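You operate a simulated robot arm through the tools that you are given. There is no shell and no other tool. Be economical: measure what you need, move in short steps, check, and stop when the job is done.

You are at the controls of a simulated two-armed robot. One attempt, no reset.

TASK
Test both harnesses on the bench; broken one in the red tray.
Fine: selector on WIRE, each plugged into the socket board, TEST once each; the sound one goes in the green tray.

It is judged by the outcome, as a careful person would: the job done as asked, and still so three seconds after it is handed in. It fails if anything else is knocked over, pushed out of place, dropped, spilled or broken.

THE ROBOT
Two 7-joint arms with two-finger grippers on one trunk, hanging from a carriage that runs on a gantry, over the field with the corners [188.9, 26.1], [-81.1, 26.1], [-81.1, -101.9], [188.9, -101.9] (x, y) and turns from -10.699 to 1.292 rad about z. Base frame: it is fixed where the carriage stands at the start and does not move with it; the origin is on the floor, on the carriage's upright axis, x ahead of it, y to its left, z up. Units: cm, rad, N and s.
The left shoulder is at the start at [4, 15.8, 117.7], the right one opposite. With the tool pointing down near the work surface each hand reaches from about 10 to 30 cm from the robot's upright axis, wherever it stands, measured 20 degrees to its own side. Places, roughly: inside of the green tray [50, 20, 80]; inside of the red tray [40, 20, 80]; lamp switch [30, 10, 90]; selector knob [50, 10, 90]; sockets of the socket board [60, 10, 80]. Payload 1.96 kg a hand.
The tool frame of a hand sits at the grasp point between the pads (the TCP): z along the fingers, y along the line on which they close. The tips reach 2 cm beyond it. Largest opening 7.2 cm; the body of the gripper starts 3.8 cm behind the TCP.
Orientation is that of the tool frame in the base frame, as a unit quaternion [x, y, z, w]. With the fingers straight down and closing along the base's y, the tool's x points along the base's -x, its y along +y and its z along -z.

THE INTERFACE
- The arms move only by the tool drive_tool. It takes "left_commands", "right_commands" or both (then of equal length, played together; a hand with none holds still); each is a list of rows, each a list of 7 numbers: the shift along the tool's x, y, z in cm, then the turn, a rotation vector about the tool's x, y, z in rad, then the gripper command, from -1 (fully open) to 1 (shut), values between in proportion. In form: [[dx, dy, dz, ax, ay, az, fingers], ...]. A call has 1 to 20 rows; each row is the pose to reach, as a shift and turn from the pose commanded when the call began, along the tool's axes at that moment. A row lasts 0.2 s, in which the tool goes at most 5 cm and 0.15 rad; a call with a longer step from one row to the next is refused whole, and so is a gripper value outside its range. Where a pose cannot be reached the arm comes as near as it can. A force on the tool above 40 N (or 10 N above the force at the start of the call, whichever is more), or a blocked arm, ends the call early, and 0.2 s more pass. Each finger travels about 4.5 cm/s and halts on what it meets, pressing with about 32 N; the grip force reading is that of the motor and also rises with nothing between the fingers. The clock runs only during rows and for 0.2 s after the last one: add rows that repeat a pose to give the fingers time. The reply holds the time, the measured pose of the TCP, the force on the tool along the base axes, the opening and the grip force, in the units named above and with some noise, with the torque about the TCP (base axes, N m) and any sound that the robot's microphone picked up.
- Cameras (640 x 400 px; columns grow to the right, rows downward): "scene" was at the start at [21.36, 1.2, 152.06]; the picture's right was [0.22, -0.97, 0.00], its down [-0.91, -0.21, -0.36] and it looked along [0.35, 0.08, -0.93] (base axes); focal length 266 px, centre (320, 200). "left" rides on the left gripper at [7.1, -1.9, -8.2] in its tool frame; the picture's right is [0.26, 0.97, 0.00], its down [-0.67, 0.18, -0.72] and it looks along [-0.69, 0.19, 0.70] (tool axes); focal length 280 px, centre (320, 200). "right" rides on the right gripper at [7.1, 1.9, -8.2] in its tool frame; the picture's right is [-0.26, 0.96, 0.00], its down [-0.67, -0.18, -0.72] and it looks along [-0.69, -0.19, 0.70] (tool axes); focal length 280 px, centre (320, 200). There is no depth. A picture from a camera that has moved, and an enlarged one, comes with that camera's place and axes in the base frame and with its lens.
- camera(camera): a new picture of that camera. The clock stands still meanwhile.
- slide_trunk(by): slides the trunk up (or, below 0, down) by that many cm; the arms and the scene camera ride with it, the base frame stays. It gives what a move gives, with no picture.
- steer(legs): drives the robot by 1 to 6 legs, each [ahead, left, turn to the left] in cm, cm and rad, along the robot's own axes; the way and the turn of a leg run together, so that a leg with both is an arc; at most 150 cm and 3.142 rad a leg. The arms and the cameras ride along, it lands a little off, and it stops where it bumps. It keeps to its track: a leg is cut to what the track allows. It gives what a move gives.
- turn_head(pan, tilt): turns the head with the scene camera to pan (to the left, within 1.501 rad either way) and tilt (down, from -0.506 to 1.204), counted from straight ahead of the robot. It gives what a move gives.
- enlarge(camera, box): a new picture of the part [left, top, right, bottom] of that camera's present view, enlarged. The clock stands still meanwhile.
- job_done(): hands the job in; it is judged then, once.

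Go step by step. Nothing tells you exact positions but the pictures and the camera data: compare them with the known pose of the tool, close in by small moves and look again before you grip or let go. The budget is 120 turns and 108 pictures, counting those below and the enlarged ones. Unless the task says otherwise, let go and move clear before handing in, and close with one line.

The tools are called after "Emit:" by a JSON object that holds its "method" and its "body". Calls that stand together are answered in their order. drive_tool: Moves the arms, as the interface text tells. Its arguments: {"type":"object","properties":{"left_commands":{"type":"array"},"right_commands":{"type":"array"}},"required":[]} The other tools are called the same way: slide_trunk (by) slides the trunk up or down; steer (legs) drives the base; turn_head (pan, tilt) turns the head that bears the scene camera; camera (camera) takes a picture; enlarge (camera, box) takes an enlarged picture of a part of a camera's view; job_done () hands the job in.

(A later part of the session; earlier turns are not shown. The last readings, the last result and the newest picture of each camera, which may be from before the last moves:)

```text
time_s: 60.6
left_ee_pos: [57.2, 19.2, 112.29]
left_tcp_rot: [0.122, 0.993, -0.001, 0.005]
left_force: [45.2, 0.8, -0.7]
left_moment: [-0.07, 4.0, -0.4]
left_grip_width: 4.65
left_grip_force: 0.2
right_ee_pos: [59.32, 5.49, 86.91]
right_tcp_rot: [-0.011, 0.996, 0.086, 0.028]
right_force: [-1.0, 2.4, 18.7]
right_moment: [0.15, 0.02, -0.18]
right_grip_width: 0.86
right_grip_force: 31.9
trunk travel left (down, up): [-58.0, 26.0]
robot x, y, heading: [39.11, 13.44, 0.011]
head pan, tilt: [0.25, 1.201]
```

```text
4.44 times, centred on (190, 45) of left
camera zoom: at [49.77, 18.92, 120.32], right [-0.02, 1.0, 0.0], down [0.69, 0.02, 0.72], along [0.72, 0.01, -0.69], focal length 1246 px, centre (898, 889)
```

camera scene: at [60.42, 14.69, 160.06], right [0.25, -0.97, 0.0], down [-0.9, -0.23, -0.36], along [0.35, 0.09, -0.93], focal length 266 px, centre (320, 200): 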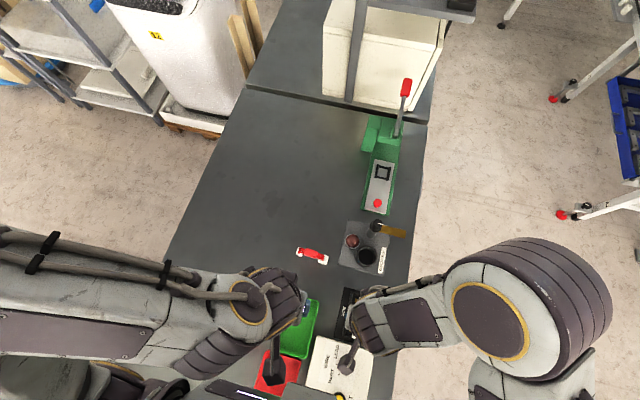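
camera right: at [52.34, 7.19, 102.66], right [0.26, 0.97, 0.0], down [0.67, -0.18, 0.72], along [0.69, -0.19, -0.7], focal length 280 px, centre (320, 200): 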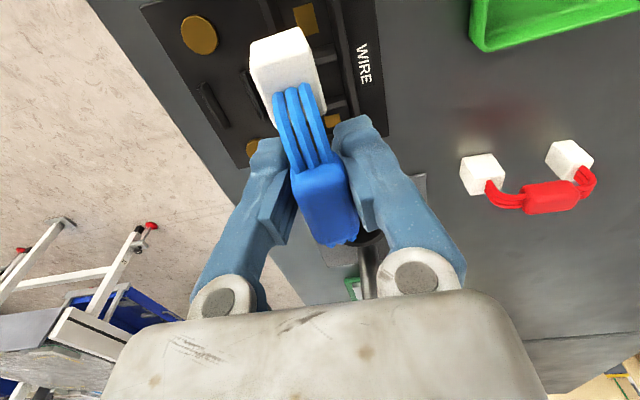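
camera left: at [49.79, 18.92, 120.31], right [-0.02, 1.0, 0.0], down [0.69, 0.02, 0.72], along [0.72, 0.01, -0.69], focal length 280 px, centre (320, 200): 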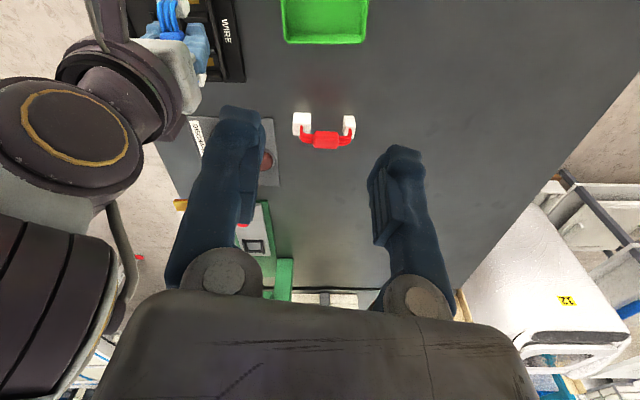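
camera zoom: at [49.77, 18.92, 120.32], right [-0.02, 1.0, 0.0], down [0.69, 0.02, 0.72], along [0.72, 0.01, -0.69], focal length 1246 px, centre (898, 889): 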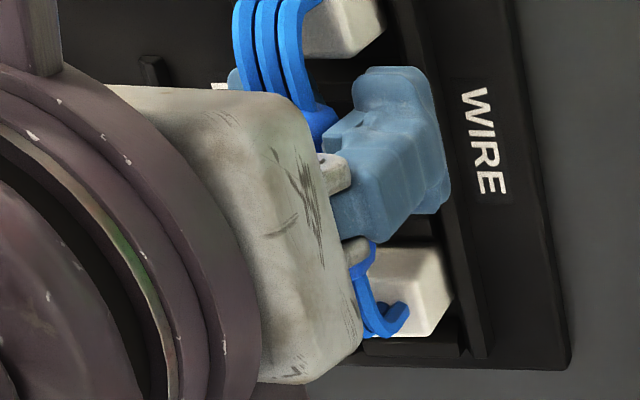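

The blocks now sit in the pockets and are bearing on the floor. I release and lift straight up.

Emit:
{"method": "drive_tool", "body": {"right_commands": [[0, 0, 0, 0, 0, 0, 0.7], [0, 0, 0, 0, 0, 0, 0.4], [0, 0, 0, 0, 0, 0, 0.1], [0, 0, 0, 0, 0, 0, -0.1], [0, 0, 0, 0, 0, 0, -0.1], [-0.06, 0.17, -1, 0, 0, 0, -0.1], [-0.18, 0.51, -3, 0, 0, 0, -0.1], [-0.36, 1.02, -6, 0, 0, 0, -0.1], [-0.6, 1.7, -10, 0.1, 0.03, 0, -0.1], [-0.6, 1.7, -10, 0.17, 0.06, 0, -0.1]]}}

Emit:
{"method": "camera", "body": {"camera": "right"}}

Emit:
{"method": "enlarge", "body": {"camera": "left", "box": [120, 0, 260, 90]}}

```text
time_s: 62.9
left_ee_pos: [57.08, 19.15, 112.19]
left_tcp_rot: [0.12, 0.993, -0.002, 0.005]
left_force: [46.1, -0.3, 1.1]
left_moment: [-0.06, 3.99, -0.38]
left_grip_width: 4.68
left_grip_force: 0.0
right_ee_pos: [59.32, 5.28, 96.97]
right_tcp_rot: [-0.011, 1.0, -0.001, 0.001]
right_force: [-0.2, 0.2, 0.0]
right_moment: [-0.02, 0.01, -0.01]
right_grip_width: 3.99
right_grip_force: 0.0
trunk travel left (down, up): [-58.0, 26.0]
robot x, y, heading: [39.34, 13.34, 0.001]
head pan, tilt: [0.25, 1.201]
```

```text
40 pictures are left
camera right: at [52.0, 7.13, 105.06], right [0.24, 0.97, 0.0], down [0.68, -0.17, 0.72], along [0.69, -0.17, -0.7], focal length 280 px, centre (320, 200)
```

right: 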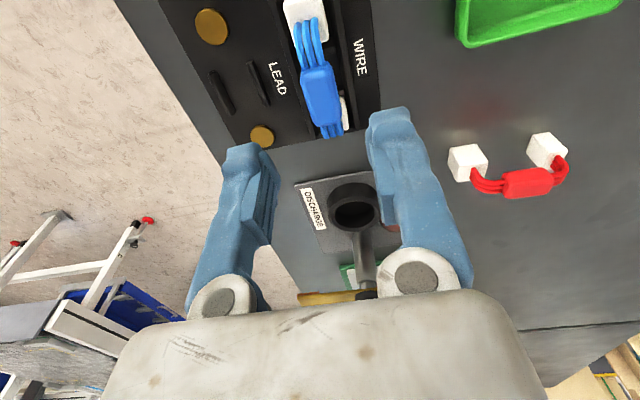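

```text
4.44 times, centred on (190, 45) of left
camera zoom: at [49.75, 18.88, 120.31], right [-0.02, 1.0, 0.0], down [0.69, 0.02, 0.72], along [0.72, 0.01, -0.69], focal length 1246 px, centre (898, 889)
```

zoom: 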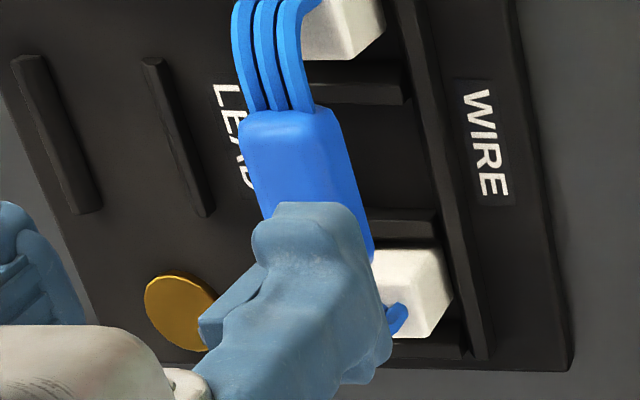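

The blue harness is plugged in. I extend the left arm to relieve its strain, close the right fingers, and drive back so that the right hand is above TEST.

Emit:
{"method": "drive_tool", "body": {"left_commands": [[-2, 1, 0, 0, 0, -0.08, -0.3], [-4, 2, 0, 0, 0, -0.16, -0.3], [-6, 3, 0, 0, 0, -0.24, -0.3], [-8, 4, 0, 0, 0, -0.24, -0.3], [-8, 4, 0, 0, 0, -0.24, -0.3]], "right_commands": [[0, 0, -1, 0, 0, 0, 1], [0, 0, -1, 0, 0, 0, 1], [0, 0, -1, 0, 0, 0, 1], [0, 0, -1, 0, 0, 0, 1], [0, 0, -1, 0, 0, 0, 1]]}}

Emit:
{"method": "steer", "body": {"legs": [[-18.6, 0, 0]]}}

Emit:
{"method": "camera", "body": {"camera": "scene"}}

Emit:
{"method": "camera", "body": {"camera": "right"}}

```text
time_s: 64.0
left_ee_pos: [65.91, 21.1, 112.29]
left_tcp_rot: [0.002, 1.0, -0.002, 0.003]
left_force: [0.5, 0.5, 0.4]
left_moment: [-0.01, 0.03, -0.01]
left_grip_width: 4.68
left_grip_force: 0.2
right_ee_pos: [59.43, 5.23, 97.91]
right_tcp_rot: [-0.01, 1.0, 0.001, 0.0]
right_force: [0.4, -0.1, 0.0]
right_moment: [0.02, 0.01, 0.02]
right_grip_width: 0.0
right_grip_force: 29.8
trunk travel left (down, up): [-58.0, 26.0]
robot x, y, heading: [38.91, 13.12, 0.002]
head pan, tilt: [0.25, 1.201]
```

```text
time_s: 65.6
left_ee_pos: [47.55, 21.03, 112.12]
left_tcp_rot: [0.003, 1.0, -0.002, 0.004]
left_force: [-0.4, -0.2, -0.8]
left_moment: [0.01, -0.04, -0.02]
left_grip_width: 4.69
left_grip_force: 0.1
right_ee_pos: [41.03, 5.23, 97.94]
right_tcp_rot: [-0.009, 1.0, 0.0, 0.0]
right_force: [-0.3, 0.4, -0.4]
right_moment: [0.02, -0.02, -0.01]
right_grip_width: 0.0
right_grip_force: 29.4
trunk travel left (down, up): [-58.0, 26.0]
robot x, y, heading: [20.71, 13.27, -0.001]
head pan, tilt: [0.25, 1.201]
```

```text
38 pictures are left
camera scene: at [42.1, 14.57, 160.05], right [0.25, -0.97, 0.0], down [-0.9, -0.23, -0.36], along [0.35, 0.09, -0.93], focal length 266 px, centre (320, 200)
```

scene: 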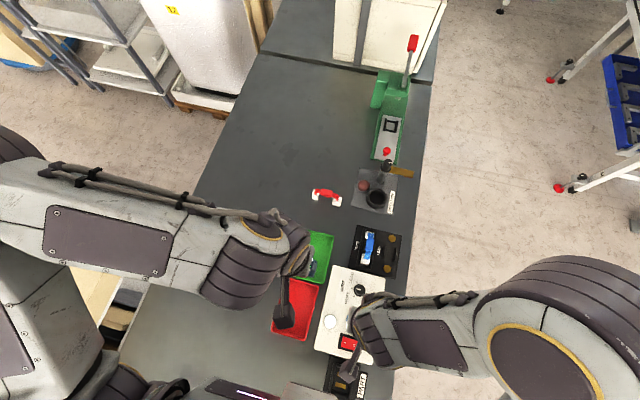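

```text
37 pictures are left
camera right: at [33.67, 7.02, 106.02], right [0.24, 0.97, 0.0], down [0.68, -0.17, 0.72], along [0.69, -0.18, -0.7], focal length 280 px, centre (320, 200)
```

right: 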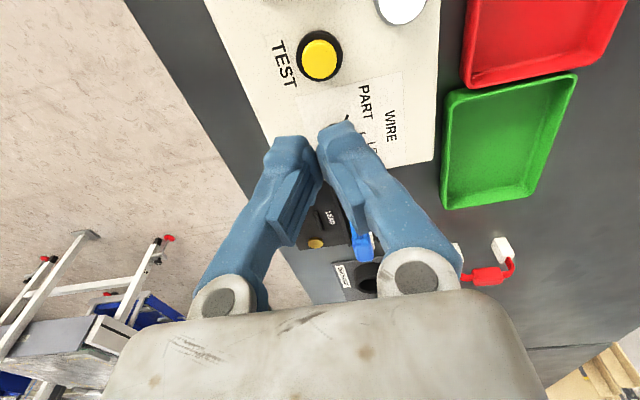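

Emit:
{"method": "enlarge", "body": {"camera": "scene", "box": [290, 270, 390, 350]}}

Emit:
{"method": "drive_tool", "body": {"right_commands": [[0.4, 0, 3, 0, 0, 0, 1], [0.4, 0, 6, 0, 0, 0, 1], [0.4, 0, 8.5, 0, 0, 0, 1], [0.4, 0, 10, 0, 0, 0, 1], [0.4, 0, 10, 0, 0, 0, 1]]}}

Emit:
{"method": "camera", "body": {"camera": "right"}}

```text
5.00 times, centred on (340, 310) of scene
camera zoom: at [42.1, 14.57, 160.05], right [0.25, -0.97, 0.0], down [-0.9, -0.23, -0.36], along [0.35, 0.09, -0.93], focal length 1330 px, centre (220, -350)
```

zoom: 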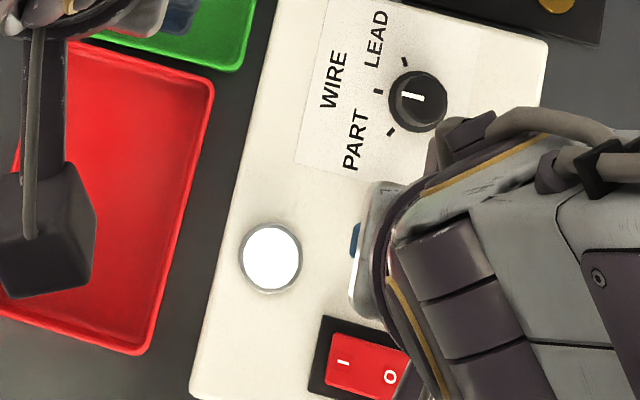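

```text
time_s: 66.8
left_ee_pos: [47.52, 20.95, 112.27]
left_tcp_rot: [0.004, 1.0, -0.001, 0.004]
left_force: [-0.6, 0.0, 0.3]
left_moment: [0.01, 0.02, 0.0]
left_grip_width: 4.68
left_grip_force: 0.1
right_ee_pos: [40.57, 5.2, 87.88]
right_tcp_rot: [-0.009, 1.0, -0.001, 0.0]
right_force: [-0.6, 0.7, -0.1]
right_moment: [-0.02, 0.01, 0.01]
right_grip_width: 0.0
right_grip_force: 29.8
trunk travel left (down, up): [-58.0, 26.0]
robot x, y, heading: [21.08, 13.28, 0.002]
head pan, tilt: [0.25, 1.201]
```

```text
35 pictures are left
camera right: at [33.26, 7.06, 96.0], right [0.24, 0.97, 0.0], down [0.68, -0.17, 0.72], along [0.69, -0.17, -0.7], focal length 280 px, centre (320, 200)
```

right: 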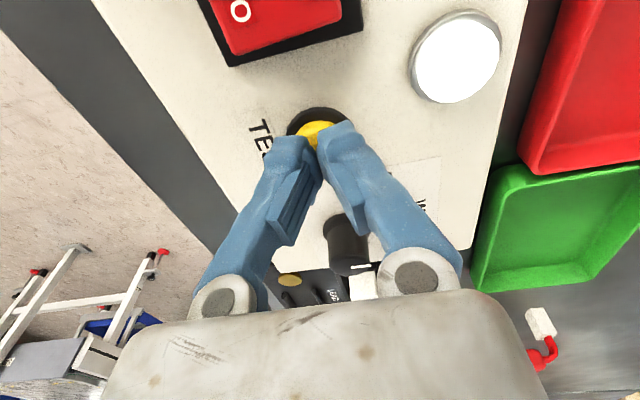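

The tip is right over the button. I press TEST once, in small steps, and hold.

Emit:
{"method": "drive_tool", "body": {"right_commands": [[0, 0, 0.4, 0, 0, 0, 1], [0, 0, 0.8, 0, 0, 0, 1], [0, 0, 1.1, 0, 0, 0, 1], [0, 0, 1.4, 0, 0, 0, 1], [0, 0, 1.7, 0, 0, 0, 1], [0, 0, 1.7, 0, 0, 0, 1]]}}

Emit:
{"method": "camera", "body": {"camera": "right"}}

```text
time_s: 68.2
left_ee_pos: [47.62, 21.03, 112.09]
left_tcp_rot: [0.003, 1.0, -0.002, 0.004]
left_force: [0.4, 0.1, 0.8]
left_moment: [-0.02, -0.02, 0.01]
left_grip_width: 4.66
left_grip_force: 0.0
right_ee_pos: [40.55, 5.08, 86.26]
right_tcp_rot: [-0.009, 1.0, 0.001, 0.0]
right_force: [-5.2, 2.1, 32.2]
right_moment: [0.08, 0.08, 0.04]
right_grip_width: 0.6
right_grip_force: 30.0
trunk travel left (down, up): [-58.0, 26.0]
robot x, y, heading: [20.74, 12.91, -0.0]
head pan, tilt: [0.25, 1.201]
heard: click
```

```text
34 pictures are left
camera right: at [33.31, 7.01, 94.37], right [0.24, 0.97, 0.0], down [0.68, -0.17, 0.71], along [0.69, -0.17, -0.7], focal length 280 px, centre (320, 200)
```

right: 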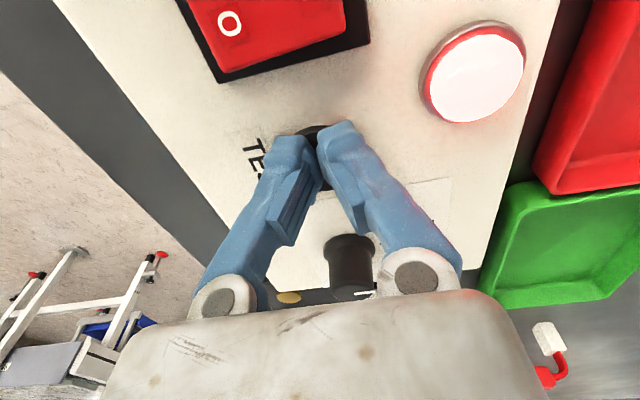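

Emit:
{"method": "enlarge", "body": {"camera": "right", "box": [400, 0, 560, 140]}}

Emit:
{"method": "enlarge", "body": {"camera": "scene", "box": [300, 290, 360, 350]}}

Emit:
{"method": "drive_tool", "body": {"right_commands": [[0, 0, -0.5, 0, 0, 0, 1], [0, 0, -1.5, 0, 0, 0, 1], [0, 0, -4, 0, 0, 0, 1], [0, 0, -8, 0, 0, 0, 1], [0, 0, -12, 0, 0, 0, 1]]}}

Emit:
{"method": "enlarge", "body": {"camera": "scene", "box": [300, 290, 360, 350]}}

```text
2.86 times, centred on (480, 70) of right
camera zoom: at [33.31, 7.01, 94.37], right [0.24, 0.97, 0.0], down [0.68, -0.17, 0.71], along [0.69, -0.17, -0.7], focal length 801 px, centre (-137, 571)
```

zoom: 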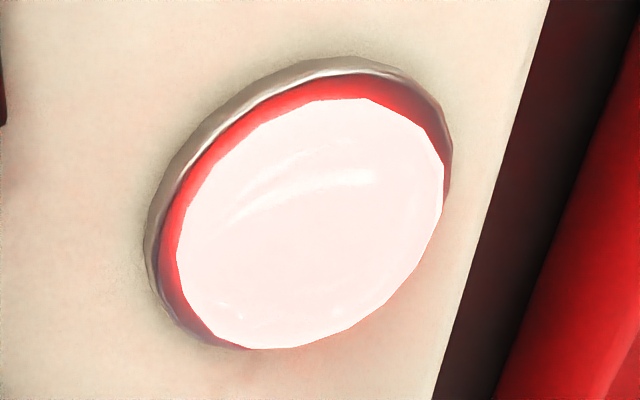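

```text
6.67 times, centred on (330, 320) of scene
camera zoom: at [42.11, 14.58, 160.09], right [0.25, -0.97, 0.0], down [-0.9, -0.23, -0.36], along [0.35, 0.09, -0.93], focal length 1774 px, centre (253, -600)
```

zoom: 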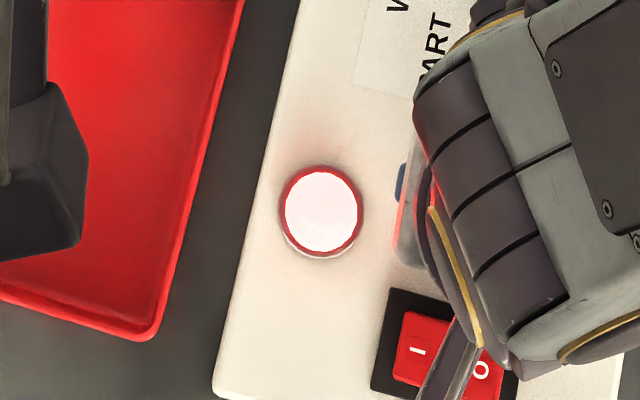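

```text
time_s: 69.4
left_ee_pos: [47.51, 21.08, 112.13]
left_tcp_rot: [0.003, 1.0, -0.003, 0.003]
left_force: [-0.5, 0.6, -0.6]
left_moment: [-0.01, 0.02, 0.01]
left_grip_width: 4.68
left_grip_force: 0.1
right_ee_pos: [40.58, 4.96, 98.24]
right_tcp_rot: [-0.009, 1.0, 0.0, -0.001]
right_force: [0.4, 0.4, -0.3]
right_moment: [-0.02, -0.03, 0.02]
right_grip_width: 0.01
right_grip_force: 29.8
trunk travel left (down, up): [-58.0, 26.0]
robot x, y, heading: [20.57, 13.17, 0.001]
head pan, tilt: [0.25, 1.201]
```

```text
6.67 times, centred on (330, 320) of scene
camera zoom: at [42.11, 14.57, 160.05], right [0.25, -0.97, 0.0], down [-0.9, -0.23, -0.36], along [0.35, 0.09, -0.93], focal length 1774 px, centre (253, -600)
```

zoom: 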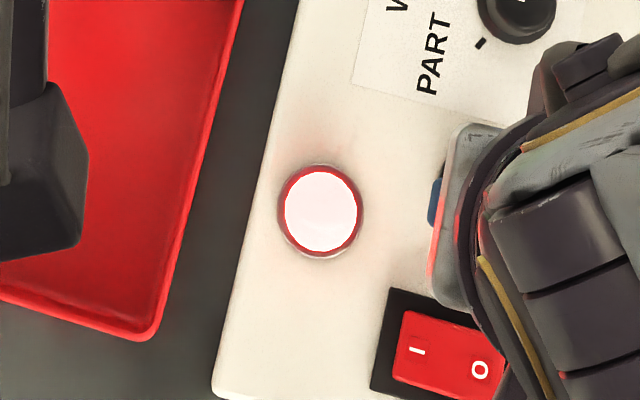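

The lamp turned red for blue (click heard), so blue reads as faulty; I'll confirm against the red harness. I drive back to the socket to take blue out.

Emit:
{"method": "steer", "body": {"legs": [[18.6, 0.3, 0]]}}

Emit:
{"method": "drive_tool", "body": {"right_commands": [[0, 0, 0, 0, 0, -0.05, 0.3], [0, 0, 0, 0, 0, -0.05, -0.2], [0, 0, 0, 0, 0, -0.05, -0.4], [0, 0, 0, 0, 0, -0.05, -0.4]]}}

Emit:
{"method": "camera", "body": {"camera": "right"}}

```text
time_s: 70.9
left_ee_pos: [66.31, 21.31, 112.32]
left_tcp_rot: [0.005, 1.0, -0.003, 0.004]
left_force: [0.1, 0.9, 0.1]
left_moment: [0.0, -0.02, -0.01]
left_grip_width: 4.7
left_grip_force: 0.1
right_ee_pos: [59.14, 5.33, 98.2]
right_tcp_rot: [-0.008, 1.0, 0.0, 0.0]
right_force: [1.2, -0.4, 0.0]
right_moment: [-0.03, 0.01, -0.01]
right_grip_width: 0.0
right_grip_force: 29.2
trunk travel left (down, up): [-58.0, 26.0]
robot x, y, heading: [39.16, 13.57, -0.0]
head pan, tilt: [0.25, 1.201]
```

```text
time_s: 71.9
left_ee_pos: [66.11, 21.29, 112.27]
left_tcp_rot: [0.005, 1.0, -0.002, 0.004]
left_force: [0.9, -0.3, -0.6]
left_moment: [0.02, 0.01, -0.01]
left_grip_width: 4.67
left_grip_force: 0.1
right_ee_pos: [59.22, 5.46, 98.21]
right_tcp_rot: [-0.033, 0.999, 0.0, -0.001]
right_force: [-0.7, -0.6, -0.1]
right_moment: [-0.04, 0.04, 0.02]
right_grip_width: 5.03
right_grip_force: 0.0
trunk travel left (down, up): [-58.0, 26.0]
robot x, y, heading: [39.11, 13.71, 0.0]
head pan, tilt: [0.25, 1.201]
```

```text
30 pictures are left
camera right: at [51.83, 6.85, 106.27], right [0.2, 0.98, 0.0], down [0.68, -0.14, 0.72], along [0.7, -0.14, -0.7], focal length 280 px, centre (320, 200)
```

right: 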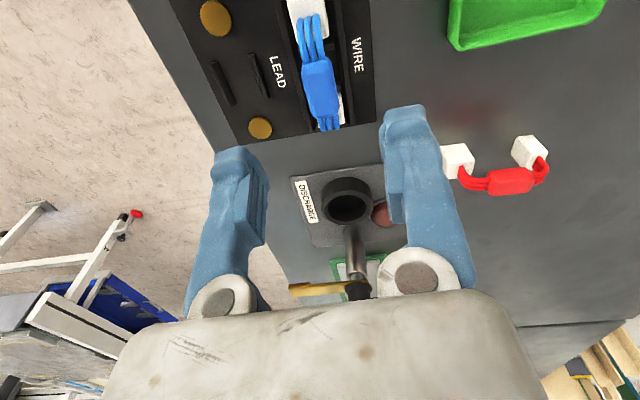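

Emit:
{"method": "drive_tool", "body": {"right_commands": [[0, -0.12, 3, 0, 0, 0, -0.4], [0, -0.12, 6, 0, 0, 0, -0.4], [0, -0.12, 8.5, 0, 0, 0, -0.4], [0, -0.12, 9.7, 0, 0, 0, -0.4], [0, -0.12, 9.7, 0, 0, 0, 0], [0, -0.12, 9.7, 0, 0, 0, 0.5], [0, -0.12, 9.7, 0, 0, 0, 1], [0, -0.12, 9.7, 0, 0, 0, 1], [0, -0.12, 9.7, 0, 0, 0, 1]]}}

Emit:
{"method": "camera", "body": {"camera": "right"}}

```text
time_s: 73.9
left_ee_pos: [66.18, 21.21, 112.26]
left_tcp_rot: [0.004, 1.0, -0.002, 0.005]
left_force: [-0.3, -1.0, 0.0]
left_moment: [0.0, -0.01, -0.03]
left_grip_width: 4.67
left_grip_force: 0.2
right_ee_pos: [59.26, 5.2, 88.44]
right_tcp_rot: [-0.033, 0.999, 0.0, 0.0]
right_force: [0.9, 0.4, -0.2]
right_moment: [-0.04, -0.03, -0.04]
right_grip_width: 1.88
right_grip_force: 31.9
trunk travel left (down, up): [-58.0, 26.0]
robot x, y, heading: [39.29, 13.47, -0.002]
head pan, tilt: [0.25, 1.201]
```

```text
29 pictures are left
camera right: at [51.91, 6.69, 96.58], right [0.2, 0.98, 0.0], down [0.68, -0.14, 0.72], along [0.7, -0.14, -0.7], focal length 280 px, centre (320, 200)
```

right: 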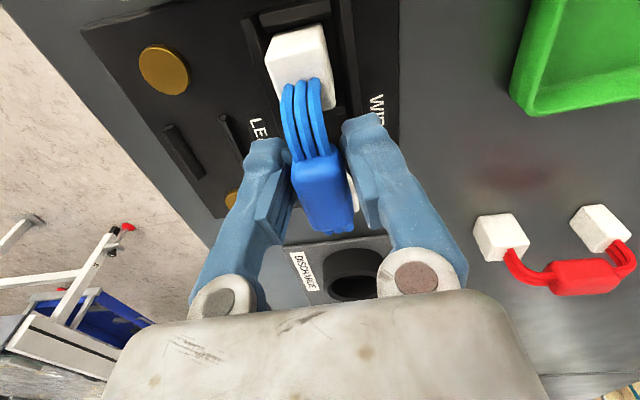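

A full 1.88 cm grip this time. I lift and carry blue to the red tray.

Emit:
{"method": "drive_tool", "body": {"right_commands": [[0, 0, -0.4, 0, 0, 0, 1], [0, 0, -1, 0, 0, 0, 1], [0, 0, -2, 0, 0, 0, 1], [0, 0, -3.5, 0, 0, 0, 1], [0, 0, -5, 0, 0, 0, 1], [0, 0, -6.5, 0, 0, 0, 1], [0, 0, -8, 0, 0, 0, 1], [0, 0, -9.5, 0, 0, 0, 1], [0, 0, -10.5, 0, 0, 0, 1], [0, 0, -10.8, 0, 0, 0, 1]]}}

Emit:
{"method": "steer", "body": {"legs": [[-20.4, 11.8, 0]]}}

Emit:
{"method": "drive_tool", "body": {"right_commands": [[0, 1, 0, 0, 0, 0, 1], [0, 2, 0, 0, 0, 0, 1], [0, 3, 0, 0, 0, 0, 1], [0, 4, 0, 0, 0, 0.05, 1], [0, 4, 0, 0, 0, 0.05, 1]]}}

Emit:
{"method": "camera", "body": {"camera": "right"}}

```text
time_s: 76.1
left_ee_pos: [66.14, 21.22, 112.2]
left_tcp_rot: [0.004, 1.0, -0.002, 0.004]
left_force: [-0.2, -0.7, 0.5]
left_moment: [0.0, 0.01, -0.02]
left_grip_width: 4.65
left_grip_force: 0.0
right_ee_pos: [59.09, 5.17, 99.28]
right_tcp_rot: [-0.033, 0.999, 0.001, 0.0]
right_force: [-0.1, -0.5, -0.9]
right_moment: [0.01, -0.02, 0.0]
right_grip_width: 1.85
right_grip_force: 32.0
trunk travel left (down, up): [-58.0, 26.0]
robot x, y, heading: [39.37, 13.9, -0.003]
head pan, tilt: [0.25, 1.201]
```

```text
time_s: 77.9
left_ee_pos: [45.93, 32.95, 112.22]
left_tcp_rot: [0.006, 1.0, -0.002, 0.003]
left_force: [-0.7, -0.8, 1.0]
left_moment: [0.0, -0.03, -0.03]
left_grip_width: 4.7
left_grip_force: 0.1
right_ee_pos: [38.81, 16.98, 99.3]
right_tcp_rot: [-0.032, 1.0, 0.0, 0.0]
right_force: [0.1, 0.1, 0.0]
right_moment: [0.03, 0.02, 0.02]
right_grip_width: 1.86
right_grip_force: 32.2
trunk travel left (down, up): [-58.0, 26.0]
robot x, y, heading: [18.92, 25.49, -0.008]
head pan, tilt: [0.25, 1.201]
```

```text
time_s: 79.1
left_ee_pos: [45.79, 33.03, 112.26]
left_tcp_rot: [0.006, 1.0, -0.002, 0.003]
left_force: [0.0, -0.4, 0.6]
left_moment: [0.0, -0.01, 0.02]
left_grip_width: 4.67
left_grip_force: 0.0
right_ee_pos: [38.63, 21.05, 99.31]
right_tcp_rot: [-0.007, 1.0, 0.001, 0.001]
right_force: [-0.9, 0.7, -0.6]
right_moment: [-0.02, 0.04, -0.02]
right_grip_width: 1.84
right_grip_force: 31.9
trunk travel left (down, up): [-58.0, 26.0]
robot x, y, heading: [19.04, 25.76, -0.004]
head pan, tilt: [0.25, 1.201]
```

```text
28 pictures are left
camera right: at [31.3, 23.0, 107.44], right [0.25, 0.97, 0.0], down [0.68, -0.17, 0.72], along [0.69, -0.18, -0.7], focal length 280 px, centre (320, 200)
```

right: 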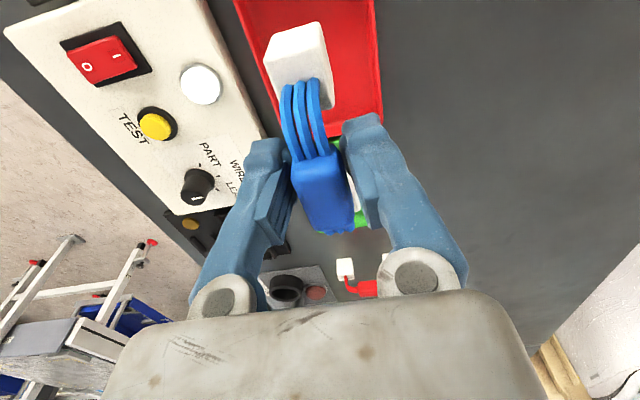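

Position over the red tray is good (tray spans about x 33–46, y 16–25). I lower it in.

Emit:
{"method": "drive_tool", "body": {"right_commands": [[0, 0, 2, 0, 0, 0, 1], [0, 0, 4, 0, 0, 0, 1], [0, 0, 6, 0, 0, 0, 1], [0, 0, 8, 0, 0, 0, 1], [0, 0, 9.2, 0, 0, 0, 1], [0, 0, 10, 0, 0, 0, 1], [0, 0, 10.3, 0, 0, 0, 1], [0, 0, 10.6, 0, 0, 0, 1], [0, 0, 10.6, 0, 0, 0, 1]]}}

Emit:
{"method": "camera", "body": {"camera": "right"}}

```text
time_s: 81.1
left_ee_pos: [45.89, 33.13, 112.17]
left_tcp_rot: [0.006, 1.0, -0.003, 0.003]
left_force: [-0.2, -0.5, -0.6]
left_moment: [0.03, -0.01, 0.04]
left_grip_width: 4.68
left_grip_force: 0.0
right_ee_pos: [38.57, 21.09, 88.76]
right_tcp_rot: [-0.007, 1.0, 0.001, -0.001]
right_force: [0.4, 0.1, -0.6]
right_moment: [-0.02, 0.01, -0.03]
right_grip_width: 1.85
right_grip_force: 31.7
trunk travel left (down, up): [-58.0, 26.0]
robot x, y, heading: [19.02, 25.18, -0.005]
head pan, tilt: [0.25, 1.201]
```

```text
27 pictures are left
camera right: at [31.29, 22.96, 96.81], right [0.25, 0.97, 0.0], down [0.68, -0.17, 0.72], along [0.69, -0.18, -0.7], focal length 280 px, centre (320, 200)
```

right: 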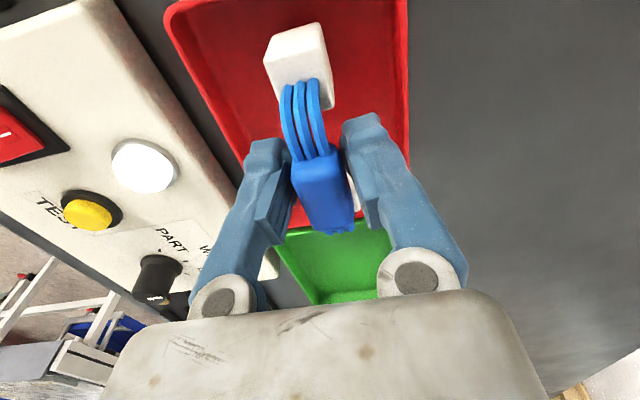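

Emit:
{"method": "drive_tool", "body": {"right_commands": [[0, 0, 0.3, 0, 0, 0, 1], [0, 0, 0.6, 0, 0, 0, 1], [0, 0, 0.9, 0, 0, 0, 1], [0, 0, 0.9, 0, 0, 0, 1]]}}

```text
time_s: 82.1
left_ee_pos: [45.89, 33.02, 112.19]
left_tcp_rot: [0.007, 1.0, -0.002, 0.003]
left_force: [0.2, 0.5, 1.2]
left_moment: [-0.01, 0.01, 0.0]
left_grip_width: 4.7
left_grip_force: 0.0
right_ee_pos: [38.61, 21.11, 87.97]
right_tcp_rot: [-0.007, 1.0, 0.001, 0.0]
right_force: [-1.2, -0.3, 6.3]
right_moment: [-0.01, -0.01, -0.02]
right_grip_width: 1.88
right_grip_force: 31.7
trunk travel left (down, up): [-58.0, 26.0]
robot x, y, heading: [19.5, 25.06, -0.006]
head pan, tilt: [0.25, 1.201]
```

Contact with the tray floor (6 N, level). I release and rise.

Emit:
{"method": "drive_tool", "body": {"right_commands": [[0, 0, 0, 0, 0, 0, 0.3], [0, 0, 0, 0, 0, 0, 0], [0, 0, 0, 0, 0, 0, -0.2], [0, 0, 0, 0, 0, 0, -0.2], [0, 0, -1, 0, 0, 0, -0.2], [0, 0, -3, 0, 0, 0, -0.2], [0, 0, -6, 0, 0, 0, -0.2], [0, 0, -10, 0, 0, 0, -0.2], [0, 0, -14, 0, 0, 0, -0.2], [0, 0, -17, 0, 0, 0, -0.2]]}}

Emit:
{"method": "camera", "body": {"camera": "right"}}

```text
time_s: 84.3
left_ee_pos: [45.98, 33.13, 112.35]
left_tcp_rot: [0.006, 1.0, -0.002, 0.003]
left_force: [-0.2, 0.0, 0.3]
left_moment: [-0.02, 0.02, 0.0]
left_grip_width: 4.65
left_grip_force: 0.0
right_ee_pos: [38.6, 20.97, 105.0]
right_tcp_rot: [-0.008, 1.0, -0.001, -0.001]
right_force: [-0.4, 0.4, 0.0]
right_moment: [-0.03, -0.05, 0.02]
right_grip_width: 4.33
right_grip_force: 0.0
trunk travel left (down, up): [-58.0, 26.0]
robot x, y, heading: [18.92, 25.47, -0.004]
head pan, tilt: [0.25, 1.201]
```

```text
26 pictures are left
camera right: at [31.38, 22.84, 113.06], right [0.25, 0.97, 0.0], down [0.68, -0.17, 0.72], along [0.69, -0.18, -0.7], focal length 280 px, centre (320, 200)
```

right: 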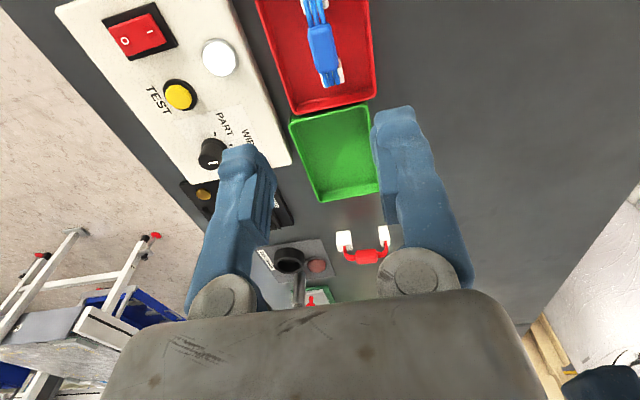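

Blue lies cleanly in the red tray. Next is the red harness: I drive to it and turn left as before.

Emit:
{"method": "steer", "body": {"legs": [[38.1, -23.3, 0], [0, 0, 0.64], [0, 0, 0.638]]}}

Emit:
{"method": "camera", "body": {"camera": "scene"}}

```text
time_s: 90.5
left_ee_pos: [57.21, 29.66, 112.3]
left_tcp_rot: [-0.599, 0.8, 0.001, 0.005]
left_force: [-0.7, 0.0, 1.1]
left_moment: [-0.03, -0.04, -0.01]
left_grip_width: 4.64
left_grip_force: 0.1
right_ee_pos: [67.0, 19.5, 104.85]
right_tcp_rot: [-0.609, 0.793, 0.0, 0.0]
right_force: [0.7, 0.4, -0.1]
right_moment: [0.0, 0.0, 0.04]
right_grip_width: 4.34
right_grip_force: 0.0
trunk travel left (down, up): [-58.0, 26.0]
robot x, y, heading: [57.29, 1.73, 1.288]
head pan, tilt: [0.25, 1.201]
```

```text
25 pictures are left
camera scene: at [61.86, 22.67, 160.06], right [1.0, -0.03, 0.0], down [-0.03, -0.93, -0.36], along [0.01, 0.36, -0.93], focal length 266 px, centre (320, 200)
```

scene: 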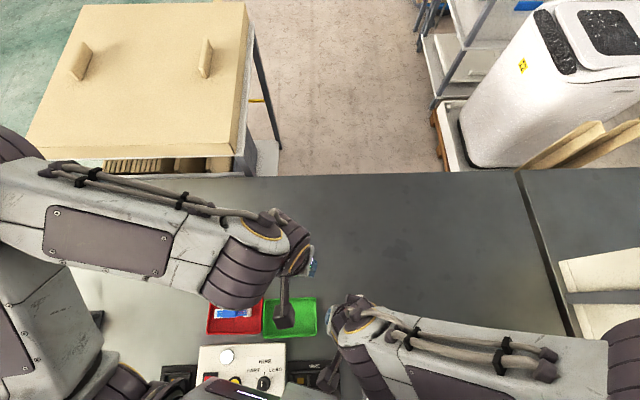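

Emit:
{"method": "drive_tool", "body": {"right_commands": [[-0.5, -1.7, 1, 0, 0, -0.09, -0.4], [-1, -3.4, 2, 0, 0, -0.174, -0.4], [-1.4, -4.85, 4, 0, 0, -0.174, -0.4], [-1.4, -4.85, 7, 0, 0, -0.174, -0.4], [-1.4, -4.85, 8.8, 0, 0, -0.174, -0.4], [-1.4, -4.85, 8.8, 0, 0, -0.174, -0.4]]}}

Emit:
{"method": "camera", "body": {"camera": "right"}}

```text
time_s: 91.9
left_ee_pos: [57.38, 29.69, 112.3]
left_tcp_rot: [-0.6, 0.8, 0.001, 0.004]
left_force: [-0.9, -0.6, 0.6]
left_moment: [0.0, 0.03, 0.01]
left_grip_width: 4.69
left_grip_force: 0.1
right_ee_pos: [71.96, 19.63, 95.97]
right_tcp_rot: [-0.676, 0.737, 0.0, -0.001]
right_force: [0.7, 0.2, -0.1]
right_moment: [-0.01, 0.0, -0.05]
right_grip_width: 5.03
right_grip_force: 0.0
trunk travel left (down, up): [-58.0, 26.0]
robot x, y, heading: [57.59, 1.72, 1.291]
head pan, tilt: [0.25, 1.201]
```

```text
24 pictures are left
camera right: at [69.34, 12.81, 104.08], right [-0.94, 0.34, 0.0], down [0.24, 0.66, 0.72], along [0.25, 0.67, -0.7], focal length 280 px, centre (320, 200)
```

right: 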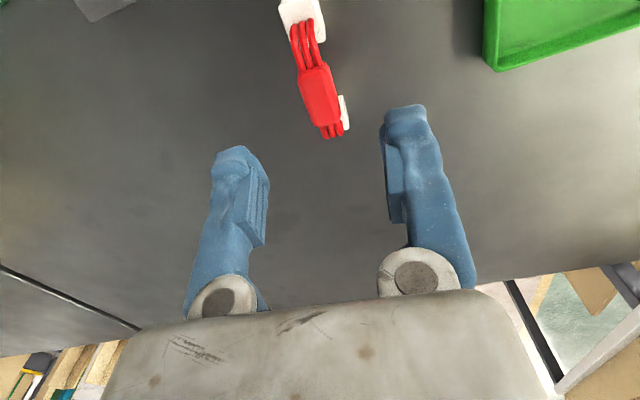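

Emit:
{"method": "drive_tool", "body": {"right_commands": [[-0.08, -0.17, 3, 0, 0, 0, -0.4], [-0.08, -0.17, 6, 0, 0, 0, -0.4], [-0.08, -0.17, 8, 0, 0, 0, -0.4], [-0.08, -0.17, 8.75, 0, 0, 0, -0.4], [-0.08, -0.17, 8.75, 0, 0, 0, 0], [-0.08, -0.17, 8.75, 0, 0, 0, 0.5], [-0.08, -0.17, 8.75, 0, 0, 0, 1], [-0.08, -0.17, 8.75, 0, 0, 0, 1], [-0.08, -0.17, 8.75, 0, 0, 0, 1]]}}

Emit:
{"method": "camera", "body": {"camera": "right"}}

```text
time_s: 93.9
left_ee_pos: [57.31, 29.62, 112.21]
left_tcp_rot: [-0.599, 0.8, 0.0, 0.004]
left_force: [-0.2, 0.2, 0.5]
left_moment: [0.01, 0.03, -0.02]
left_grip_width: 4.68
left_grip_force: 0.0
right_ee_pos: [72.06, 19.54, 87.4]
right_tcp_rot: [-0.676, 0.737, 0.0, 0.001]
right_force: [-0.2, -0.1, 0.1]
right_moment: [0.01, 0.01, 0.0]
right_grip_width: 1.85
right_grip_force: 32.1
trunk travel left (down, up): [-58.0, 26.0]
robot x, y, heading: [57.33, 1.49, 1.292]
head pan, tilt: [0.25, 1.201]
```

```text
23 pictures are left
camera right: at [69.43, 12.78, 95.52], right [-0.94, 0.34, 0.0], down [0.24, 0.66, 0.72], along [0.25, 0.67, -0.7], focal length 280 px, centre (320, 200)
```

right: 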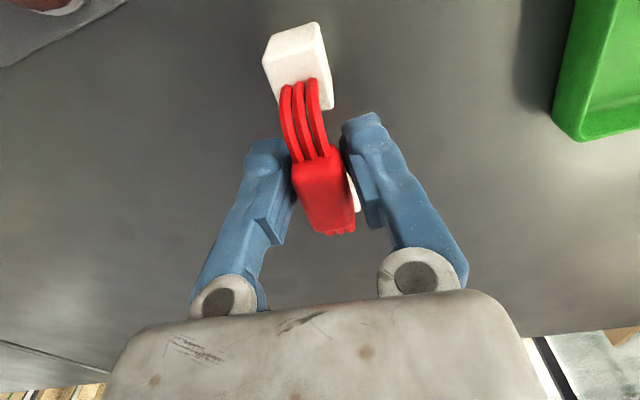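

Good full grip on red. I lift and carry it to the socket.

Emit:
{"method": "drive_tool", "body": {"right_commands": [[0, 0, -0.4, 0, 0, 0, 1], [0, 0, -1, 0, 0, 0, 1], [0, 0, -2, 0, 0, 0, 1], [0, 0, -3.5, 0, 0, 0, 1], [0, 0, -5, 0, 0, 0, 1], [0, 0, -6.5, 0, 0, 0, 1], [0, 0, -8, 0, 0, 0, 1], [0, 0, -9.5, 0, 0, 0, 1], [0, 0, -11, 0, 0, 0, 1], [0, 0, -12.5, 0, 0, 0, 1], [0, 0, -14, 0, 0, 0, 1]]}}

Emit:
{"method": "steer", "body": {"legs": [[7.1, 22.3, 0], [0, 0, -0.645], [0, 0, -0.645]]}}

```text
time_s: 96.3
left_ee_pos: [57.29, 29.59, 112.19]
left_tcp_rot: [-0.6, 0.8, 0.002, 0.004]
left_force: [-0.1, -0.5, -0.5]
left_moment: [0.05, -0.02, -0.02]
left_grip_width: 4.67
left_grip_force: 0.1
right_ee_pos: [72.3, 19.51, 101.16]
right_tcp_rot: [-0.676, 0.737, 0.0, 0.0]
right_force: [-0.1, -0.2, -0.5]
right_moment: [-0.01, 0.01, 0.0]
right_grip_width: 1.85
right_grip_force: 32.1
trunk travel left (down, up): [-58.0, 26.0]
robot x, y, heading: [57.23, 2.04, 1.296]
head pan, tilt: [0.25, 1.201]
```

```text
time_s: 101.5
left_ee_pos: [64.7, 22.71, 112.25]
left_tcp_rot: [0.001, 1.0, -0.002, 0.004]
left_force: [0.1, -0.1, -0.3]
left_moment: [0.0, -0.01, -0.02]
left_grip_width: 4.67
left_grip_force: 0.1
right_ee_pos: [59.22, 5.51, 101.26]
right_tcp_rot: [-0.1, 0.995, 0.0, 0.0]
right_force: [-0.4, 0.4, -0.2]
right_moment: [0.02, 0.0, 0.0]
right_grip_width: 1.87
right_grip_force: 32.1
trunk travel left (down, up): [-58.0, 26.0]
robot x, y, heading: [37.65, 14.69, 0.008]
head pan, tilt: [0.25, 1.201]
```

Emit:
{"method": "drive_tool", "body": {"right_commands": [[0.18, -0.27, 1.5, 0, 0, 0.06, 1], [0.18, -0.27, 3, 0, 0, 0.12, 1], [0.18, -0.27, 4.5, 0, 0, 0.186, 1], [0.18, -0.27, 6, 0, 0, 0.186, 1], [0.18, -0.27, 7.5, 0, 0, 0.186, 1], [0.18, -0.27, 8.5, 0, 0, 0.186, 1], [0.18, -0.27, 8.5, 0, 0, 0.186, 1]]}}

Emit:
{"method": "enlarge", "body": {"camera": "right", "box": [200, 0, 400, 125]}}

```text
time_s: 103.1
left_ee_pos: [64.71, 22.8, 112.26]
left_tcp_rot: [0.0, 1.0, -0.002, 0.003]
left_force: [0.2, 0.2, -0.5]
left_moment: [-0.01, -0.02, -0.01]
left_grip_width: 4.69
left_grip_force: 0.0
right_ee_pos: [59.03, 5.08, 92.71]
right_tcp_rot: [-0.007, 1.0, 0.0, 0.0]
right_force: [0.5, -1.2, -0.3]
right_moment: [-0.02, 0.0, 0.03]
right_grip_width: 1.85
right_grip_force: 31.9
trunk travel left (down, up): [-58.0, 26.0]
robot x, y, heading: [37.92, 14.44, 0.008]
head pan, tilt: [0.25, 1.201]
```

```text
3.20 times, centred on (300, 62) of right
camera zoom: at [51.8, 7.03, 100.83], right [0.25, 0.97, 0.0], down [0.68, -0.17, 0.72], along [0.69, -0.18, -0.7], focal length 897 px, centre (384, 640)
```

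zoom: 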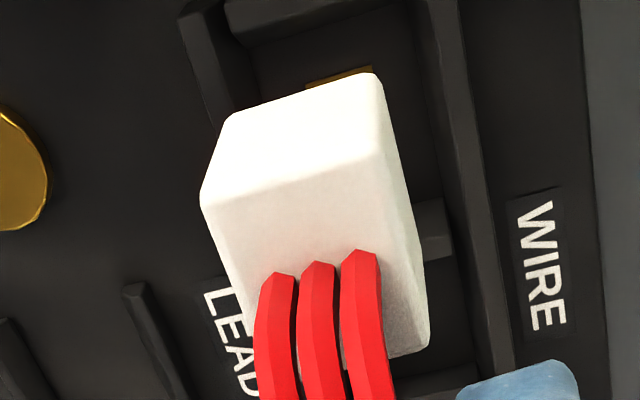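

The red harness hangs upright; I shift (+0.2, +0.42) to centre on the pocket and descend.

Emit:
{"method": "drive_tool", "body": {"right_commands": [[-0.2, 0.42, 0.3, 0, 0, 0, 1], [-0.2, 0.42, 1, 0, 0, 0, 1], [-0.2, 0.42, 1.7, 0, 0, 0, 1], [-0.2, 0.42, 2.2, 0, 0, 0, 1], [-0.2, 0.42, 2.2, 0, 0, 0, 1]]}}

Emit:
{"method": "enlarge", "body": {"camera": "right", "box": [200, 0, 400, 125]}}

Emit:
{"method": "camera", "body": {"camera": "left"}}

```text
time_s: 104.3
left_ee_pos: [64.67, 22.68, 112.3]
left_tcp_rot: [0.0, 1.0, -0.001, 0.004]
left_force: [-0.2, -0.9, -0.1]
left_moment: [-0.03, -0.01, 0.0]
left_grip_width: 4.66
left_grip_force: 0.0
right_ee_pos: [59.39, 5.58, 90.51]
right_tcp_rot: [-0.007, 1.0, 0.0, 0.0]
right_force: [0.1, -0.4, -0.1]
right_moment: [0.01, -0.01, 0.03]
right_grip_width: 1.86
right_grip_force: 31.9
trunk travel left (down, up): [-58.0, 26.0]
robot x, y, heading: [38.11, 14.41, 0.01]
head pan, tilt: [0.25, 1.201]
```

```text
3.20 times, centred on (300, 62) of right
camera zoom: at [52.02, 7.48, 98.63], right [0.25, 0.97, 0.0], down [0.68, -0.17, 0.72], along [0.69, -0.18, -0.7], focal length 897 px, centre (384, 640)
```

zoom: 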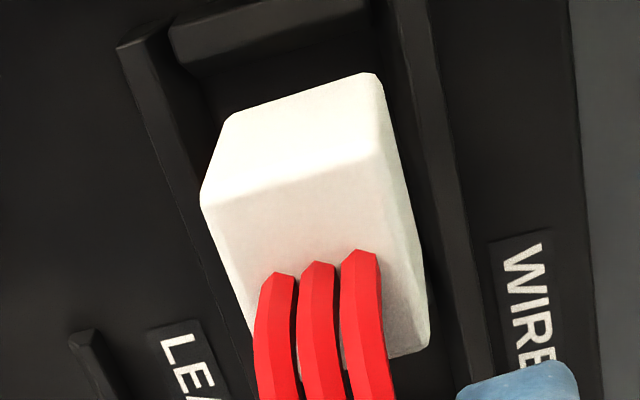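

```text
20 pictures are left
camera left: at [57.57, 20.65, 120.33], right [-0.26, 0.96, -0.01], down [0.67, 0.19, 0.72], along [0.7, 0.19, -0.69], focal length 280 px, centre (320, 200)
```

left: 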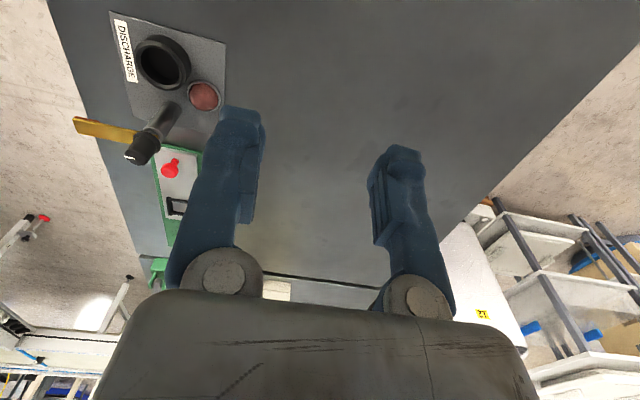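

Emit:
{"method": "drive_tool", "body": {"right_commands": [[0.2, -0.12, 0.4, 0, 0, 0, 1], [0.2, -0.12, 0.9, 0, 0, 0, 1], [0.2, -0.12, 1.3, 0, 0, 0, 1], [0.2, -0.12, 1.6, 0, 0, 0, 1], [0.2, -0.12, 1.9, 0, 0, 0, 1], [0.2, -0.12, 1.9, 0, 0, 0, 1]]}}

Emit:
{"method": "enlarge", "body": {"camera": "right", "box": [200, 0, 400, 125]}}

```text
time_s: 105.7
left_ee_pos: [64.82, 22.68, 112.29]
left_tcp_rot: [0.0, 1.0, -0.002, 0.004]
left_force: [0.2, 0.7, -0.1]
left_moment: [0.0, -0.01, 0.0]
left_grip_width: 4.68
left_grip_force: 0.0
right_ee_pos: [59.21, 5.49, 88.85]
right_tcp_rot: [-0.008, 1.0, 0.0, 0.0]
right_force: [3.9, -0.9, 0.4]
right_moment: [-0.13, -0.19, -0.03]
right_grip_width: 1.85
right_grip_force: 31.9
trunk travel left (down, up): [-58.0, 26.0]
robot x, y, heading: [37.63, 14.54, 0.013]
head pan, tilt: [0.25, 1.201]
```

```text
3.20 times, centred on (300, 62) of right
camera zoom: at [51.91, 7.35, 96.76], right [0.25, 0.97, 0.0], down [0.68, -0.17, 0.72], along [0.69, -0.18, -0.7], focal length 897 px, centre (384, 640)
```

zoom: 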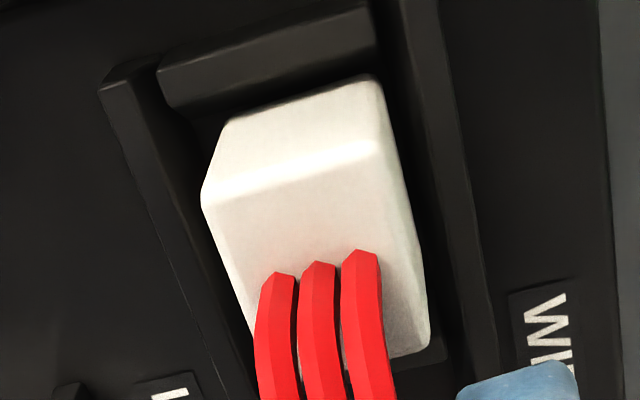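

Emit:
{"method": "drive_tool", "body": {"right_commands": [[-0.1, 0, 0.2, 0, 0, 0, 1], [-0.1, 0, 0.4, 0, 0, 0, 1], [-0.1, 0, 0.6, 0, 0, 0, 1], [-0.1, 0, 0.6, 0, 0, 0, 1]]}}

```text
time_s: 106.7
left_ee_pos: [64.74, 22.66, 112.33]
left_tcp_rot: [0.0, 1.0, -0.002, 0.004]
left_force: [1.2, 0.2, -0.8]
left_moment: [0.04, -0.01, -0.01]
left_grip_width: 4.68
left_grip_force: 0.1
right_ee_pos: [59.31, 5.31, 88.04]
right_tcp_rot: [-0.007, 1.0, 0.0, 0.0]
right_force: [-2.3, -3.3, 31.4]
right_moment: [-0.06, 0.05, -0.05]
right_grip_width: 1.64
right_grip_force: 32.1
trunk travel left (down, up): [-58.0, 26.0]
robot x, y, heading: [37.62, 14.93, 0.01]
head pan, tilt: [0.25, 1.201]
```

Firmly seated on the socket floor and level. I release, rise and check.

Emit:
{"method": "drive_tool", "body": {"right_commands": [[0, 0, -0.3, 0, 0, 0, 0.5], [0, 0, -0.3, 0, 0, 0, 0.1], [0, 0, -0.3, 0, 0, 0, -0.2], [0, 0, -0.3, 0, 0, 0, -0.2], [0, 0, -2, 0, 0, 0, -0.2], [0, 0, -5, 0, 0, 0, -0.2], [0, 0, -9, 0, 0, 0, -0.2], [0, 0, -10, 0, 0, 0, -0.2]]}}

Emit:
{"method": "enlarge", "body": {"camera": "right", "box": [180, 0, 420, 150]}}

```text
time_s: 108.5
left_ee_pos: [64.72, 22.6, 112.22]
left_tcp_rot: [0.001, 1.0, -0.002, 0.004]
left_force: [0.1, 0.1, 0.8]
left_moment: [0.01, -0.02, 0.0]
left_grip_width: 4.65
left_grip_force: 0.2
right_ee_pos: [59.18, 5.4, 98.02]
right_tcp_rot: [-0.007, 1.0, 0.001, -0.001]
right_force: [0.5, 0.0, -0.4]
right_moment: [0.03, -0.01, -0.01]
right_grip_width: 4.34
right_grip_force: 0.1
trunk travel left (down, up): [-58.0, 26.0]
robot x, y, heading: [37.92, 14.43, 0.006]
head pan, tilt: [0.25, 1.201]
```

```text
2.67 times, centred on (300, 75) of right
camera zoom: at [52.0, 7.29, 106.1], right [0.25, 0.97, 0.0], down [0.68, -0.17, 0.72], along [0.69, -0.18, -0.7], focal length 748 px, centre (373, 533)
```

zoom: 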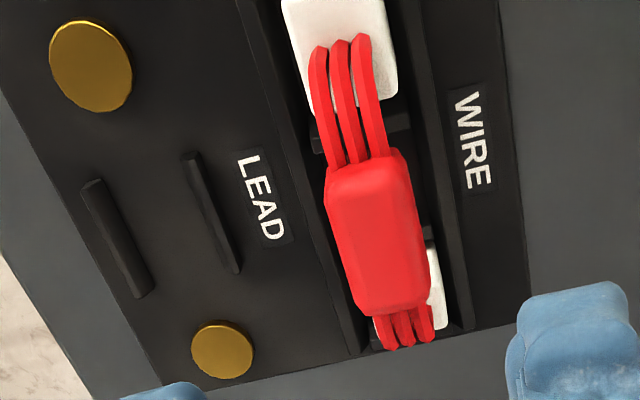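

Emit:
{"method": "drive_tool", "body": {"right_commands": [[0, 0, 0, 0, 0, 0, 0.3], [0, 0, 0, 0, 0, 0, 0.8], [0, 0, 0, 0, 0, 0, 1], [0, 0, 0, 0, 0, 0, 1]]}}

Emit:
{"method": "steer", "body": {"legs": [[-18.6, -0.1, 0]]}}

Emit:
{"method": "camera", "body": {"camera": "right"}}

```text
time_s: 109.5
left_ee_pos: [64.7, 22.72, 112.42]
left_tcp_rot: [0.0, 1.0, -0.002, 0.004]
left_force: [0.5, 0.6, 0.1]
left_moment: [-0.01, -0.02, -0.01]
left_grip_width: 4.67
left_grip_force: 0.1
right_ee_pos: [59.21, 5.3, 97.86]
right_tcp_rot: [-0.007, 1.0, 0.0, 0.0]
right_force: [-0.3, -0.4, -0.1]
right_moment: [-0.01, 0.0, 0.02]
right_grip_width: 0.02
right_grip_force: 30.0
trunk travel left (down, up): [-58.0, 26.0]
robot x, y, heading: [37.73, 15.27, 0.005]
head pan, tilt: [0.25, 1.201]
```

```text
time_s: 111.1
left_ee_pos: [46.17, 22.46, 112.23]
left_tcp_rot: [0.0, 1.0, -0.002, 0.004]
left_force: [0.3, -0.4, 0.2]
left_moment: [-0.01, 0.02, 0.0]
left_grip_width: 4.65
left_grip_force: 0.1
right_ee_pos: [40.63, 5.07, 97.93]
right_tcp_rot: [-0.008, 1.0, 0.0, 0.001]
right_force: [0.4, -0.6, -0.8]
right_moment: [-0.01, -0.01, 0.0]
right_grip_width: 0.02
right_grip_force: 29.6
trunk travel left (down, up): [-58.0, 26.0]
robot x, y, heading: [19.48, 14.6, 0.011]
head pan, tilt: [0.25, 1.201]
```

```text
17 pictures are left
camera right: at [33.42, 7.05, 106.07], right [0.25, 0.97, 0.0], down [0.68, -0.17, 0.72], along [0.69, -0.18, -0.7], focal length 280 px, centre (320, 200)
```

right: 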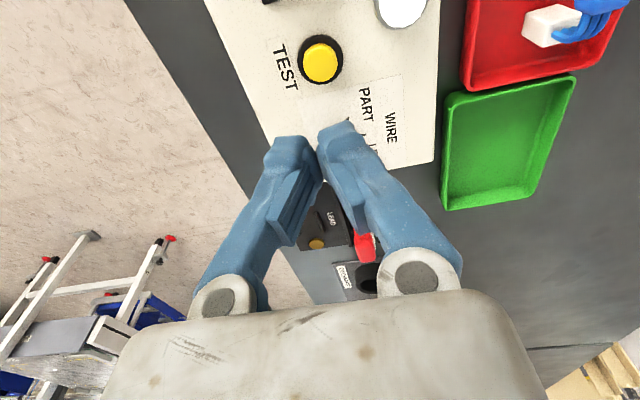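

Emit:
{"method": "drive_tool", "body": {"right_commands": [[0.05, 0.05, 3, 0, 0, 0, 1], [0.05, 0.05, 6, 0, 0, 0, 1], [0.05, 0.05, 8.5, 0, 0, 0, 1], [0.05, 0.05, 10.2, 0, 0, 0, 1], [0.05, 0.05, 10.7, 0, 0, 0, 1], [0.05, 0.05, 11.1, 0, 0, 0, 1], [0.05, 0.05, 11.4, 0, 0, 0, 1], [0.05, 0.05, 11.7, 0, 0, 0, 1], [0.05, 0.05, 11.7, 0, 0, 0, 1]]}}

Emit:
{"method": "camera", "body": {"camera": "right"}}

```text
time_s: 113.1
left_ee_pos: [46.21, 22.4, 112.22]
left_tcp_rot: [-0.001, 1.0, -0.002, 0.005]
left_force: [0.2, 0.4, -0.1]
left_moment: [0.0, -0.01, 0.02]
left_grip_width: 4.7
left_grip_force: 0.1
right_ee_pos: [40.7, 5.17, 86.35]
right_tcp_rot: [-0.007, 1.0, 0.0, 0.0]
right_force: [-1.8, 0.5, 31.2]
right_moment: [0.02, 0.04, -0.07]
right_grip_width: 0.57
right_grip_force: 29.7
trunk travel left (down, up): [-58.0, 26.0]
robot x, y, heading: [19.92, 14.54, 0.006]
head pan, tilt: [0.25, 1.201]
heard: click
```

```text
16 pictures are left
camera right: at [33.41, 7.06, 94.37], right [0.25, 0.97, 0.0], down [0.68, -0.17, 0.72], along [0.69, -0.18, -0.7], focal length 280 px, centre (320, 200)
```

right: 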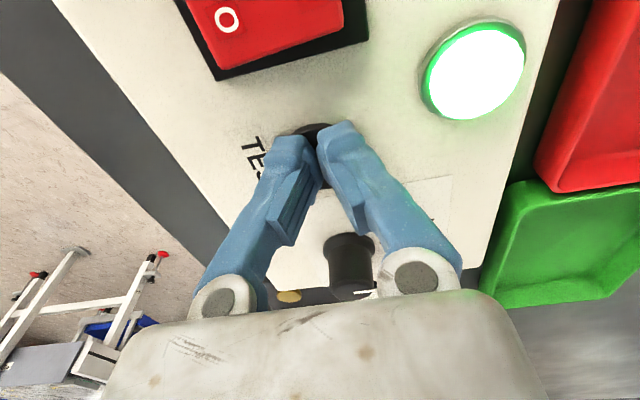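

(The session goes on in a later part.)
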